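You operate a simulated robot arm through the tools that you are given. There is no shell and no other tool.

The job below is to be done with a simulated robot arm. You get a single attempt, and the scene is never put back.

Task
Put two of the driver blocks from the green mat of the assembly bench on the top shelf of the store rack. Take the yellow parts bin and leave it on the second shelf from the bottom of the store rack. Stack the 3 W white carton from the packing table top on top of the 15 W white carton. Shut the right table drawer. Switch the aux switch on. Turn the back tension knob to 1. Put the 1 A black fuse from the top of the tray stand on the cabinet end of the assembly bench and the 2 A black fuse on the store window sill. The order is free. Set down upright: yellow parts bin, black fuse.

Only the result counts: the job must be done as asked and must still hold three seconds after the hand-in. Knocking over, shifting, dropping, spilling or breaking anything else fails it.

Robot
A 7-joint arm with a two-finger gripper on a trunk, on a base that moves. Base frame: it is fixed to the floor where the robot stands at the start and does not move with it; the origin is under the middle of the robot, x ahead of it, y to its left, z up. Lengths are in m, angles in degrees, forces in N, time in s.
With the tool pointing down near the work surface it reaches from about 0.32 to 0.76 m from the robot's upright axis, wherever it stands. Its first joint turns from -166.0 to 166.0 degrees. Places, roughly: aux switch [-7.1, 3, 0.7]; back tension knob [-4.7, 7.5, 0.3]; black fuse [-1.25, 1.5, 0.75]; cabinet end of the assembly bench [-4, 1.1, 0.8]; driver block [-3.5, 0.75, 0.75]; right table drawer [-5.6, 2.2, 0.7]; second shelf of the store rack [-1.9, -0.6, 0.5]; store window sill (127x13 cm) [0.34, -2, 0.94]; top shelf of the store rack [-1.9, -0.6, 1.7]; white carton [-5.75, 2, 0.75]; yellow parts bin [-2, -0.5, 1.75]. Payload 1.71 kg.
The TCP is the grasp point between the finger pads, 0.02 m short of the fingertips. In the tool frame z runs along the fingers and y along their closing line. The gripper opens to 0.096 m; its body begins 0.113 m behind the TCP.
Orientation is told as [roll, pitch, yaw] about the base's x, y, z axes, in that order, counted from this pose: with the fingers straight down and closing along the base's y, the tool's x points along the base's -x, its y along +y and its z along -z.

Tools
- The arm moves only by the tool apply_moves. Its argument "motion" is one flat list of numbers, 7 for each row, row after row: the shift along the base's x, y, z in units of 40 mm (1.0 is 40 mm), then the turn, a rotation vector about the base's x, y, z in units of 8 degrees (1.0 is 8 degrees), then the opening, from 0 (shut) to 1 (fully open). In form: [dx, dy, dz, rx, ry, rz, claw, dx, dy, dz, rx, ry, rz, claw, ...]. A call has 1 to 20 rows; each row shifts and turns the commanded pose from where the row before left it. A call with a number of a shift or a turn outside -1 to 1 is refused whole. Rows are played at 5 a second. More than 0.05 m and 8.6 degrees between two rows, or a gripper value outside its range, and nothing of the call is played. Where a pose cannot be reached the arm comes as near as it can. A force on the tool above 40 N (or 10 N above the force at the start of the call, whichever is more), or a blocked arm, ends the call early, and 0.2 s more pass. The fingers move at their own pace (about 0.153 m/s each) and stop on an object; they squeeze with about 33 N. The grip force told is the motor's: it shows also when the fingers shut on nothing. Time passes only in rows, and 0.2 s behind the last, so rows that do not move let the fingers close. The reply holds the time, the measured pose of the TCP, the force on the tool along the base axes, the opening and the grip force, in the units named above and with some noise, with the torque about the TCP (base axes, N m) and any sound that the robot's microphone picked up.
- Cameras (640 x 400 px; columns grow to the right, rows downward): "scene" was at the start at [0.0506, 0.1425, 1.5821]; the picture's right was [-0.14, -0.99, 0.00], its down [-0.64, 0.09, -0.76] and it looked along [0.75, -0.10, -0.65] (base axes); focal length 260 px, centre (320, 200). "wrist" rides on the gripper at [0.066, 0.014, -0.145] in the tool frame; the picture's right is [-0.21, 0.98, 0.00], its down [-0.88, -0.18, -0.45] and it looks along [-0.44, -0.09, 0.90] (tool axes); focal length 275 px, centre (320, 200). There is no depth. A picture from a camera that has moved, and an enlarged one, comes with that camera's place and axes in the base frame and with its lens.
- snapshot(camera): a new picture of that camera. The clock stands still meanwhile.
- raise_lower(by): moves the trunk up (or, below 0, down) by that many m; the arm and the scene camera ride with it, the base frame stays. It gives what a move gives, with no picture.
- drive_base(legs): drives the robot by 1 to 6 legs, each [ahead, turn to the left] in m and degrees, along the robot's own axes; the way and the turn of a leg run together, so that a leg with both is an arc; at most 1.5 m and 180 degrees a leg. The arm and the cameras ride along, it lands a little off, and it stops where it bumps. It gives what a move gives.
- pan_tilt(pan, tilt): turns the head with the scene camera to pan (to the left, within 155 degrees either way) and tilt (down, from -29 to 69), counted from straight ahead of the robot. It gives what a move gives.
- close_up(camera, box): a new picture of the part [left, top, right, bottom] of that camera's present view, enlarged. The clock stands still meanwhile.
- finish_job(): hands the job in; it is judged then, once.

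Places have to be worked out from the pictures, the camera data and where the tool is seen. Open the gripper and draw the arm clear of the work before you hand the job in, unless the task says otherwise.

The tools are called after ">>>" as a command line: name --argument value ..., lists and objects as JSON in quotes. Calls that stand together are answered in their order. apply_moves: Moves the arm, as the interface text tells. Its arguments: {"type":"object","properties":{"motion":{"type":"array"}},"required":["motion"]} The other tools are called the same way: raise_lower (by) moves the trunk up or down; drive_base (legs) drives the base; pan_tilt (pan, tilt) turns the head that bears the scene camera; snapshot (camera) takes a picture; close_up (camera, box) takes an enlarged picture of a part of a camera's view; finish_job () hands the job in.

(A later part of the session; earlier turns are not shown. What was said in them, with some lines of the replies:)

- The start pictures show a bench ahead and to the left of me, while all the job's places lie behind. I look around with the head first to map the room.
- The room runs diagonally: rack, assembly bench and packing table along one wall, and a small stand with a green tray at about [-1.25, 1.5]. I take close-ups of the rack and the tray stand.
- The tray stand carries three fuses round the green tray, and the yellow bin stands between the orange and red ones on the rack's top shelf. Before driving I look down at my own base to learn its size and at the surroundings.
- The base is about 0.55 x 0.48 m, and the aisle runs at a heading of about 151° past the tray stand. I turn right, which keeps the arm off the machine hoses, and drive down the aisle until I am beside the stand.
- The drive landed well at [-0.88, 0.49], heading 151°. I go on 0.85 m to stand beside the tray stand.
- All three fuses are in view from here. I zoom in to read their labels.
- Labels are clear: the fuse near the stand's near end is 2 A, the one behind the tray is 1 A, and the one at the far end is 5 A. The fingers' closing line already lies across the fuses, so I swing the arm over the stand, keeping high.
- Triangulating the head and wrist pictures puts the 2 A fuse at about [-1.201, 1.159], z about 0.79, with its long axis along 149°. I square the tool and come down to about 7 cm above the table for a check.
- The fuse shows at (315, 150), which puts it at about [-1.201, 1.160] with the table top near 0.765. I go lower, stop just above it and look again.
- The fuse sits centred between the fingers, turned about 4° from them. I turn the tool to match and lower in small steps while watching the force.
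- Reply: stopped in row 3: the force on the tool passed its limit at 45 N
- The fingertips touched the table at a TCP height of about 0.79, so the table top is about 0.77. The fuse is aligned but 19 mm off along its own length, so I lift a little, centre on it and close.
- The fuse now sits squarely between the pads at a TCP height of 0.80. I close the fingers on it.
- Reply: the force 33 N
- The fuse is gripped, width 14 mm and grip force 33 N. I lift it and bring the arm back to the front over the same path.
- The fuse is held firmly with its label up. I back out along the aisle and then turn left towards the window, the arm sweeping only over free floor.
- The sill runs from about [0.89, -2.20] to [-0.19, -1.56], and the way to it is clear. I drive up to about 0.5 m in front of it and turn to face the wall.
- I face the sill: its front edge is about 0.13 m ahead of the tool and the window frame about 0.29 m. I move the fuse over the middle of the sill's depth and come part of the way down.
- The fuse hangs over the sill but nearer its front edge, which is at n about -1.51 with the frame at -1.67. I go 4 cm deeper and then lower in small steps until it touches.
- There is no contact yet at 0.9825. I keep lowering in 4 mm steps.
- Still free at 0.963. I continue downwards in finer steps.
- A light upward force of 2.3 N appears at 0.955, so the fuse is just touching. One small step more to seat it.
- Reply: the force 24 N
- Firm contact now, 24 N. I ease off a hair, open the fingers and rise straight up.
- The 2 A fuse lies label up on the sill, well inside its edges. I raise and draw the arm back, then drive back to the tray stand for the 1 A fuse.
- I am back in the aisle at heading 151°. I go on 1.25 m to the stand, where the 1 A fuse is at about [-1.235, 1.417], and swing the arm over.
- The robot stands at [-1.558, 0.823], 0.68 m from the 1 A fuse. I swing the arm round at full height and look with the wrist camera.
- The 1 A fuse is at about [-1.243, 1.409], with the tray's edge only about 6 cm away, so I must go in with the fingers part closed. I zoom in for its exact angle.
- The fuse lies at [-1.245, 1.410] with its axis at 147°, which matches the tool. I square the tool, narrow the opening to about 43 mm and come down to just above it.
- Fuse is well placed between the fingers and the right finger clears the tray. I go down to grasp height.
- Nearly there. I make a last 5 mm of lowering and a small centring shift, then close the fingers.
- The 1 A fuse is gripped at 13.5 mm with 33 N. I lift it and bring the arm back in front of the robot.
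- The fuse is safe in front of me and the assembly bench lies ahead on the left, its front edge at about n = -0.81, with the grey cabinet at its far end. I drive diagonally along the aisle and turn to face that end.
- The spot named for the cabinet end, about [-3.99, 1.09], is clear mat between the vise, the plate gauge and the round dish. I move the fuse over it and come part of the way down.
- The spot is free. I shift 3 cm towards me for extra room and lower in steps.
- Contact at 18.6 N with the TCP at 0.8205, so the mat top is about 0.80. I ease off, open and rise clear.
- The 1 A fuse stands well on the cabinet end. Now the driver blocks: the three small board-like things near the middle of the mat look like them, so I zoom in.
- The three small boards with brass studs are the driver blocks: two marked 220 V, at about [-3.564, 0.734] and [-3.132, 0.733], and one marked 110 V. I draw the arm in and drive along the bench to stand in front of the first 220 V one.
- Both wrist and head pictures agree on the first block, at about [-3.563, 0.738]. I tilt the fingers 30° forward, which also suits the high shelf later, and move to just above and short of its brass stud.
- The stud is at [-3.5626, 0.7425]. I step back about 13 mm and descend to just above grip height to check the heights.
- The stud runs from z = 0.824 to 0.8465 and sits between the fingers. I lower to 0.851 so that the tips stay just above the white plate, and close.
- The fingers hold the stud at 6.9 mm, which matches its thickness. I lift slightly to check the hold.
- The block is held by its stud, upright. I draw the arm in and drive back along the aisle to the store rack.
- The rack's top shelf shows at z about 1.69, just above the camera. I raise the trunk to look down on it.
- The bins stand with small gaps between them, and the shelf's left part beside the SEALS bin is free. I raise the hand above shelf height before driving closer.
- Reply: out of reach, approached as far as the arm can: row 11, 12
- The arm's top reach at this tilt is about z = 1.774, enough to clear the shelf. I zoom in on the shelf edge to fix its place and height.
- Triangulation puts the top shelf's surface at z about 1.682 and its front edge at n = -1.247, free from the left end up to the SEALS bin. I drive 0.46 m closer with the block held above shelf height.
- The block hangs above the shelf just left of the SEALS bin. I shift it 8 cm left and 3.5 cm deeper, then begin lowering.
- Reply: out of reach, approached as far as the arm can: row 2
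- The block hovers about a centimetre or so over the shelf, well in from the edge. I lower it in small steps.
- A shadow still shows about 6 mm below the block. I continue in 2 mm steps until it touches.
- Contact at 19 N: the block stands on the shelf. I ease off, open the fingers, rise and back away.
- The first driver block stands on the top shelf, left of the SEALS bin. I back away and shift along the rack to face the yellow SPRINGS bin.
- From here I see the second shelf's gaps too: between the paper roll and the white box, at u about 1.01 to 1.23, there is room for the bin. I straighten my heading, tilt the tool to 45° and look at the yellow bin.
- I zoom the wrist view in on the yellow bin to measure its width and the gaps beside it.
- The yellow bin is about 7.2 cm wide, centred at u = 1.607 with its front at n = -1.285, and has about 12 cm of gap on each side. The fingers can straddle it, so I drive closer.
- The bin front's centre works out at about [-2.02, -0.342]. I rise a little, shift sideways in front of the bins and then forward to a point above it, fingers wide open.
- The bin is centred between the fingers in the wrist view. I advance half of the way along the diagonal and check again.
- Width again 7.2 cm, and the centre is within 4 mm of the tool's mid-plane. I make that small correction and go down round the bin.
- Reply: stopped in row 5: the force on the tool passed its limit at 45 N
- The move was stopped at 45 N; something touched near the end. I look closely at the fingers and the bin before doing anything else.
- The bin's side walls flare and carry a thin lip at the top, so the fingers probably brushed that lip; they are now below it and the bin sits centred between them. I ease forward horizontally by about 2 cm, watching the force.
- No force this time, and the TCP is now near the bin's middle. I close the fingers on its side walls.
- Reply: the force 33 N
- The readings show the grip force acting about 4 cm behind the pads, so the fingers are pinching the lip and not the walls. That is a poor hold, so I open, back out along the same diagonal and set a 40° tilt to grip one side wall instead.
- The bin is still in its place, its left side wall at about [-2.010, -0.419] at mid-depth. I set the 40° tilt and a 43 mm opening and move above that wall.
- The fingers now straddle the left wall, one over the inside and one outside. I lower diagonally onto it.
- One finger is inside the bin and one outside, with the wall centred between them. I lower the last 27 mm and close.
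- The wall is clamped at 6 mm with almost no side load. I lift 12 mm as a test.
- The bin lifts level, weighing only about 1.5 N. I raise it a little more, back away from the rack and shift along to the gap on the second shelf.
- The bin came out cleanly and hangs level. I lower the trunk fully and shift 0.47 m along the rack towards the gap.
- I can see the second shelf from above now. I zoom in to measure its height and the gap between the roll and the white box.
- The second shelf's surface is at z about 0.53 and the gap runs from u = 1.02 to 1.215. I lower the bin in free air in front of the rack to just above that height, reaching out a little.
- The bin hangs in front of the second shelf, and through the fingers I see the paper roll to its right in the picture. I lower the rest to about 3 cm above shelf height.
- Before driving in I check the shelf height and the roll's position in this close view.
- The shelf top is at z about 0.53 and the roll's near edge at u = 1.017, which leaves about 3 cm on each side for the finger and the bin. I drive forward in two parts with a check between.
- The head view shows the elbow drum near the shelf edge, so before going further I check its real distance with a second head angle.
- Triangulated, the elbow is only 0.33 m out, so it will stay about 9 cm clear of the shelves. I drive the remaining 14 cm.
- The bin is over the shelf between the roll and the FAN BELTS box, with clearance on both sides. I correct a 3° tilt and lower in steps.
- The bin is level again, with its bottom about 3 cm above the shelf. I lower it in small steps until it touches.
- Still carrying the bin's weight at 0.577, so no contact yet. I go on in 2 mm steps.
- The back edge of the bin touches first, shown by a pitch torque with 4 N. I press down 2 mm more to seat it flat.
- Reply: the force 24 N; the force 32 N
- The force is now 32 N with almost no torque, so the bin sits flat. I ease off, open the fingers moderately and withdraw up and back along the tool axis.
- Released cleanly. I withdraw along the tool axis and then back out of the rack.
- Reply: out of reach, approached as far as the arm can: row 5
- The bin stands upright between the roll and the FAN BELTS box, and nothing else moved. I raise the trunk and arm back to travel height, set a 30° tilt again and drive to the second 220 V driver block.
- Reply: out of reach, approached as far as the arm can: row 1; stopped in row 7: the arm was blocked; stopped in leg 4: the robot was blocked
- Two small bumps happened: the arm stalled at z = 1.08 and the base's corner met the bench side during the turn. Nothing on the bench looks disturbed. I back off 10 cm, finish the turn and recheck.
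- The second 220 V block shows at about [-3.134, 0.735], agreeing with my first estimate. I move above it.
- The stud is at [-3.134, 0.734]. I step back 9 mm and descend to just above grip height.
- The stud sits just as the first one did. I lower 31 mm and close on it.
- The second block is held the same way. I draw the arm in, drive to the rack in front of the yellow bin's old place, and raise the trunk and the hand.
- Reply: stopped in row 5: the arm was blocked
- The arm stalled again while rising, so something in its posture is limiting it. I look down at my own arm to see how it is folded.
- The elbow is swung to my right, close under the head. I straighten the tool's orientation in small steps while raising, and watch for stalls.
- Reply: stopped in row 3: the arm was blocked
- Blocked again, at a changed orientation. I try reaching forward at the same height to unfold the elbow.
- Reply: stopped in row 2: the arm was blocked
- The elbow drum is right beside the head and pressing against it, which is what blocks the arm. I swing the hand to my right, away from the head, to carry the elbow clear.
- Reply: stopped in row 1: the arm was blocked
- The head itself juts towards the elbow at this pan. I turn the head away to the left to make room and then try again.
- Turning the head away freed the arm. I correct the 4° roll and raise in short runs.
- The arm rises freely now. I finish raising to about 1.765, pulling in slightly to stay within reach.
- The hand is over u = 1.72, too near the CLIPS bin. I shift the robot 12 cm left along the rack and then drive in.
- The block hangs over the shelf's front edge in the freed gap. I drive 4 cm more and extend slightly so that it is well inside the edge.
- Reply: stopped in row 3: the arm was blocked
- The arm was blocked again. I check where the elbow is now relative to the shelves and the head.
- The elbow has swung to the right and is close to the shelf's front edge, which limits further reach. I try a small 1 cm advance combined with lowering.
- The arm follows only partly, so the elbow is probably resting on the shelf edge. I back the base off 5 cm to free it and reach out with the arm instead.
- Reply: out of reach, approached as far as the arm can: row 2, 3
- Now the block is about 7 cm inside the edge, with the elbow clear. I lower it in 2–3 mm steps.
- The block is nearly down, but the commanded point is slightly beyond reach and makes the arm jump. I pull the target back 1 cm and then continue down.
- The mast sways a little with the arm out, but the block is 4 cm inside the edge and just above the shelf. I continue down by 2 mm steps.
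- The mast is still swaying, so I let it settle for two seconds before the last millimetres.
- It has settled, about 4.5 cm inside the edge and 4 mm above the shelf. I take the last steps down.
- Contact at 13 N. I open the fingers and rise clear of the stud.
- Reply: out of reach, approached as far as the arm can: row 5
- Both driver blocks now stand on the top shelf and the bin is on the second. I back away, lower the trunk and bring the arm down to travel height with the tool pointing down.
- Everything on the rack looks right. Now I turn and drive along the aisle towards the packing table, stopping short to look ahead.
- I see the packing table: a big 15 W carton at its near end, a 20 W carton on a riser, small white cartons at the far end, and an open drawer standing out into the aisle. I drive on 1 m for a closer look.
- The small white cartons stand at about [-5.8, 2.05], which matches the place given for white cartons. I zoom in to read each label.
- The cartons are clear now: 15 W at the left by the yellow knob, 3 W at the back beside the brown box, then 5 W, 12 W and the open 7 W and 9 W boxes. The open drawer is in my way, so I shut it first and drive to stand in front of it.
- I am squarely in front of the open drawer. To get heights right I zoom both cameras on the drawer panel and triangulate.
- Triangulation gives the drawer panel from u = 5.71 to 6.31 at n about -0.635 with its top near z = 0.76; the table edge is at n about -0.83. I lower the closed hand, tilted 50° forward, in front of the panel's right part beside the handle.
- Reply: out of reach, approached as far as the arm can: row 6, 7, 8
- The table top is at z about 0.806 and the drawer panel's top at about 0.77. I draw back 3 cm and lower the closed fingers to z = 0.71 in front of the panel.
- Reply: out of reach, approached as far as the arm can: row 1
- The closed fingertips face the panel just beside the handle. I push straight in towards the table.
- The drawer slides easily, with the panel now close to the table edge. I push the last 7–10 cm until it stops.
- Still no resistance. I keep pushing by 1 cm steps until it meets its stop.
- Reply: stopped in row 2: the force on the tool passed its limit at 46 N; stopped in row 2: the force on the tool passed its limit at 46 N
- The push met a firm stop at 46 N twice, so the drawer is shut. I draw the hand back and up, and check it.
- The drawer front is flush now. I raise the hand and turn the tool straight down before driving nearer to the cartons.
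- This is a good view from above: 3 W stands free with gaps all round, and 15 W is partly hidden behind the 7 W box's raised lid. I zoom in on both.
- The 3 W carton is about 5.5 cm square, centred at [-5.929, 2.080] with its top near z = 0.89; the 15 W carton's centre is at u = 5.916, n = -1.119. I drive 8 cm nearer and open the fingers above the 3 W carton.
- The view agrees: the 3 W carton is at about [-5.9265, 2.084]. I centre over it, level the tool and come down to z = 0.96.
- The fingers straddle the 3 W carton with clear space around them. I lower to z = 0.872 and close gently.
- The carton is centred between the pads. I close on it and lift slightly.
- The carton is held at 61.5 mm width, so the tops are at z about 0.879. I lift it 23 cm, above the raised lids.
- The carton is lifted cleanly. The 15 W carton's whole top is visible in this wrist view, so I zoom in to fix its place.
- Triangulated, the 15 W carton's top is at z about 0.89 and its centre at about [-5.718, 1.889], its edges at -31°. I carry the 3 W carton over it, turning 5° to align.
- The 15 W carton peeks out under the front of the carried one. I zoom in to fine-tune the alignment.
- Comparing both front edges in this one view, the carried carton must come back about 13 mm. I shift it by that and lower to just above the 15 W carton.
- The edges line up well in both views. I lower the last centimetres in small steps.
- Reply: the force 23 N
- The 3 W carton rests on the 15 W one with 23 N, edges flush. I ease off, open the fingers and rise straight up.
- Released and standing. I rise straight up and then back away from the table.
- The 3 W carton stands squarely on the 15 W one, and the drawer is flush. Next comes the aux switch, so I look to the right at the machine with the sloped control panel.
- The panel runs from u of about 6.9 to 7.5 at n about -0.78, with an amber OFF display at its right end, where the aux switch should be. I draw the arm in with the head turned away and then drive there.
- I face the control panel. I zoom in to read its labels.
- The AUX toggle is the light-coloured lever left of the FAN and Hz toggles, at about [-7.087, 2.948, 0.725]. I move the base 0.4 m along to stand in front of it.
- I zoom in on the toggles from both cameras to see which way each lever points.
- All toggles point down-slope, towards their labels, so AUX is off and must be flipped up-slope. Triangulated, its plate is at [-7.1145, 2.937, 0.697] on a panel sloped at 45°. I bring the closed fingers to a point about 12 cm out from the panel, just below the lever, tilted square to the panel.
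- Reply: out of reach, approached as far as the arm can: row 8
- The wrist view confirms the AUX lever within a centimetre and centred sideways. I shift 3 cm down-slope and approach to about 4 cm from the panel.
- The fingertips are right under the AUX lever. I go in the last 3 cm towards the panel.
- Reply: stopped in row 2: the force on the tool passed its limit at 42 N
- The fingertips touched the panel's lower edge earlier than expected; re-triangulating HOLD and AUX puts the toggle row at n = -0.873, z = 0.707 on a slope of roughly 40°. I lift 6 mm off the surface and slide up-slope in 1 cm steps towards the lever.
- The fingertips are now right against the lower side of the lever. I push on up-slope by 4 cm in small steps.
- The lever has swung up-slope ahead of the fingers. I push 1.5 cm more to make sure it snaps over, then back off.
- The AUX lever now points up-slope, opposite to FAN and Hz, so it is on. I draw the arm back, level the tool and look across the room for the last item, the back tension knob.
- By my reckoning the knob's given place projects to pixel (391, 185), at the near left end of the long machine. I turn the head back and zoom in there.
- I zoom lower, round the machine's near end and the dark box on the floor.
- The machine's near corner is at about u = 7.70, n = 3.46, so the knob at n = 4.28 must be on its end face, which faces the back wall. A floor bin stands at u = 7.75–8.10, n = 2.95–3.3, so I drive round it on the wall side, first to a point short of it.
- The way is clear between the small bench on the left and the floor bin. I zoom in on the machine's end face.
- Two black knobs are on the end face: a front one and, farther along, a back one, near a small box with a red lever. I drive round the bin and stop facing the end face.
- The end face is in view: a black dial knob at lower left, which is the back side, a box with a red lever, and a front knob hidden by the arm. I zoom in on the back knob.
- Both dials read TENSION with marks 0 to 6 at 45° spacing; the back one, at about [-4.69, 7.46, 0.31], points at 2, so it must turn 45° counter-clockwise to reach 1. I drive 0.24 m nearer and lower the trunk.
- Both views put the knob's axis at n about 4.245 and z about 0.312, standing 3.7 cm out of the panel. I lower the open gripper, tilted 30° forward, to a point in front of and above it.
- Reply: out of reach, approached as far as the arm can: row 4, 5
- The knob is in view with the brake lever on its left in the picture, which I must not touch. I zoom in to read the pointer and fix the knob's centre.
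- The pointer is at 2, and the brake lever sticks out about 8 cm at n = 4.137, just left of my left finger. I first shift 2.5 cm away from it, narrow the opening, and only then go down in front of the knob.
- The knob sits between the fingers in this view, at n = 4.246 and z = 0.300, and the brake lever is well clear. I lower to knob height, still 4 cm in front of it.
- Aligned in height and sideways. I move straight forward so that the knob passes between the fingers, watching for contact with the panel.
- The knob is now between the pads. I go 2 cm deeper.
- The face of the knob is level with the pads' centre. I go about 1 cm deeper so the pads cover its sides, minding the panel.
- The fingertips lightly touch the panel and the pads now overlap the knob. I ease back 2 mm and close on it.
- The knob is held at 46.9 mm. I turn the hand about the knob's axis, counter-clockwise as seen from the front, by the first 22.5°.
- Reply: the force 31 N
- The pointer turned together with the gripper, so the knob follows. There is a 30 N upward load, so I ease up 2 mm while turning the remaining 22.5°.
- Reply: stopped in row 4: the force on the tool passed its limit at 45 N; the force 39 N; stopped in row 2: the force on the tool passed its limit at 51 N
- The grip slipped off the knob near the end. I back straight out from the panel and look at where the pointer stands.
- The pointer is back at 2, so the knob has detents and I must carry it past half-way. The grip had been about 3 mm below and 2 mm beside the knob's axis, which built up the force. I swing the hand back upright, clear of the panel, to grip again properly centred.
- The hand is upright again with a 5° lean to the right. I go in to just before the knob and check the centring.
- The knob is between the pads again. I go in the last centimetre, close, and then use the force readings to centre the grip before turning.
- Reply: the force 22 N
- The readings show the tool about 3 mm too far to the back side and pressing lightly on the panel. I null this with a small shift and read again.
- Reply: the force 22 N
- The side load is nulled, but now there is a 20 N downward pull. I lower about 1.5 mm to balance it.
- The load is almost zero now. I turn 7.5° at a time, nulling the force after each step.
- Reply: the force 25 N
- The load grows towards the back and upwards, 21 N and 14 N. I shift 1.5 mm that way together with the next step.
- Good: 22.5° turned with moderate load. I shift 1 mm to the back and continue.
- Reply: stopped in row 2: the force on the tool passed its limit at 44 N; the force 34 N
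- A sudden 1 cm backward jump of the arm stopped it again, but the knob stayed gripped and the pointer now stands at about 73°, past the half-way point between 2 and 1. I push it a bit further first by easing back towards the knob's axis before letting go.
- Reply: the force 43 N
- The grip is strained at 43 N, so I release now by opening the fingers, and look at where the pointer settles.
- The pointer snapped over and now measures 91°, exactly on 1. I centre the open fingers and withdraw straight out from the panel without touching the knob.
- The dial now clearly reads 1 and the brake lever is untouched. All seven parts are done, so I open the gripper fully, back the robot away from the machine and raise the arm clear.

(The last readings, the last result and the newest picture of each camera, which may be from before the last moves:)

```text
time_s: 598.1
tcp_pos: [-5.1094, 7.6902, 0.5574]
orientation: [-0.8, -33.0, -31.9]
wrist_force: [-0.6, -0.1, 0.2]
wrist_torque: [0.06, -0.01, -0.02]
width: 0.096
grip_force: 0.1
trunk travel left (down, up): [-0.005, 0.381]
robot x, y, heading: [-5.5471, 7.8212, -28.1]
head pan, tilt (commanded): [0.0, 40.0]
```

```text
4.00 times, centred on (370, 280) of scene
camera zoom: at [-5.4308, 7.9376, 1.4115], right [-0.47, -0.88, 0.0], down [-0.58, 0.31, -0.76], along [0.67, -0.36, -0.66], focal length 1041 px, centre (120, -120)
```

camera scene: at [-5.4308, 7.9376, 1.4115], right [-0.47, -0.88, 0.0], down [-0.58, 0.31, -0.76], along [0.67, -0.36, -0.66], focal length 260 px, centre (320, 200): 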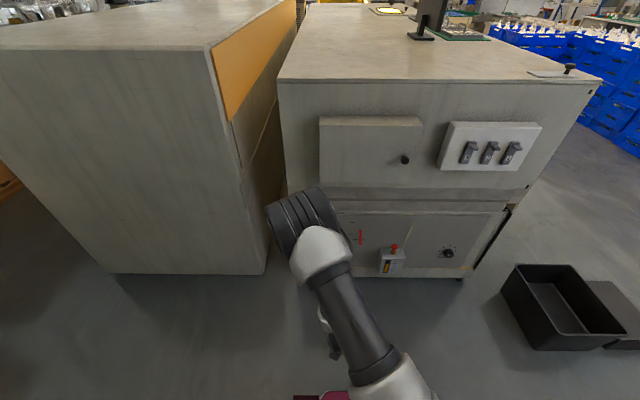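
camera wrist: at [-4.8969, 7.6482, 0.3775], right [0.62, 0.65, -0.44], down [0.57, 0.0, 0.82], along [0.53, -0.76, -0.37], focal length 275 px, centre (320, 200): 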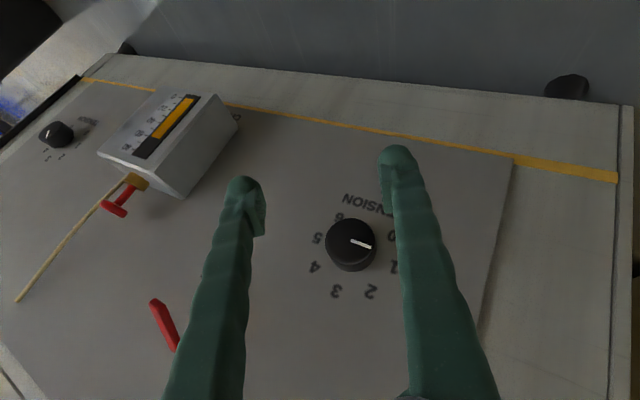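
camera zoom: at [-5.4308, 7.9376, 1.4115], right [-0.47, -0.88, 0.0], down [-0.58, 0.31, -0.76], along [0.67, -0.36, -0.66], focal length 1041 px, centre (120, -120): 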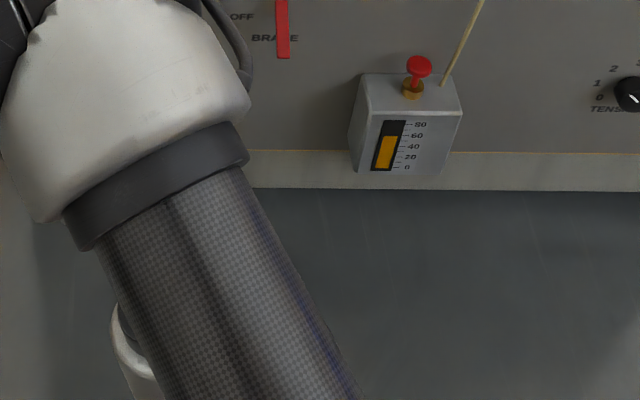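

The arm is clear, the gripper is open, and the dial, switch, drawer, cartons, bin, blocks and fuses were each checked as I left them. I hand the job in.

>>> finish_job

```text
The job is handed in.
```

The job is handed in, and every part was done and checked as I left it. I don't have the judge's result.

- **Driver blocks:** the two 220 V blocks stand on the rack's top shelf, one left of the SEALS bin and one in the yellow bin's old place. The 110 V block stayed on the mat.
- **Yellow parts bin:** it stands upright on the second shelf from the bottom, between the paper roll and the FAN BELTS box.
- **Cartons:** the 3 W white carton sits squarely on the small 15 W white carton. I read "15 W white carton" as that one, not the big 15 W LED LAMP box.
- **Right table drawer:** pushed in until it met a firm stop. Its front is flush.
- **Aux switch:** flipped up. The panel has no on/off marking for it. I took up as on because the other toggles all pointed down.
- **Back tension knob:** turned from 2 to 1. The grip slipped once and the knob sprang back. On the second try it clicked over, and the pointer is on 1.
- **Fuses:** the 1 A fuse is on the cabinet end of the assembly bench and the 2 A fuse is on the store window sill, both label up as I found them.

Three contacts happened along the way:

- The base corner bumped the assembly bench while turning; nothing I could see on the bench had moved, though the fuse was out of view.
- The elbow probably leaned on the rack's top shelf edge.
- The first grip on the yellow bin pinched its lip and shifted it about a centimetre before I gripped it again.
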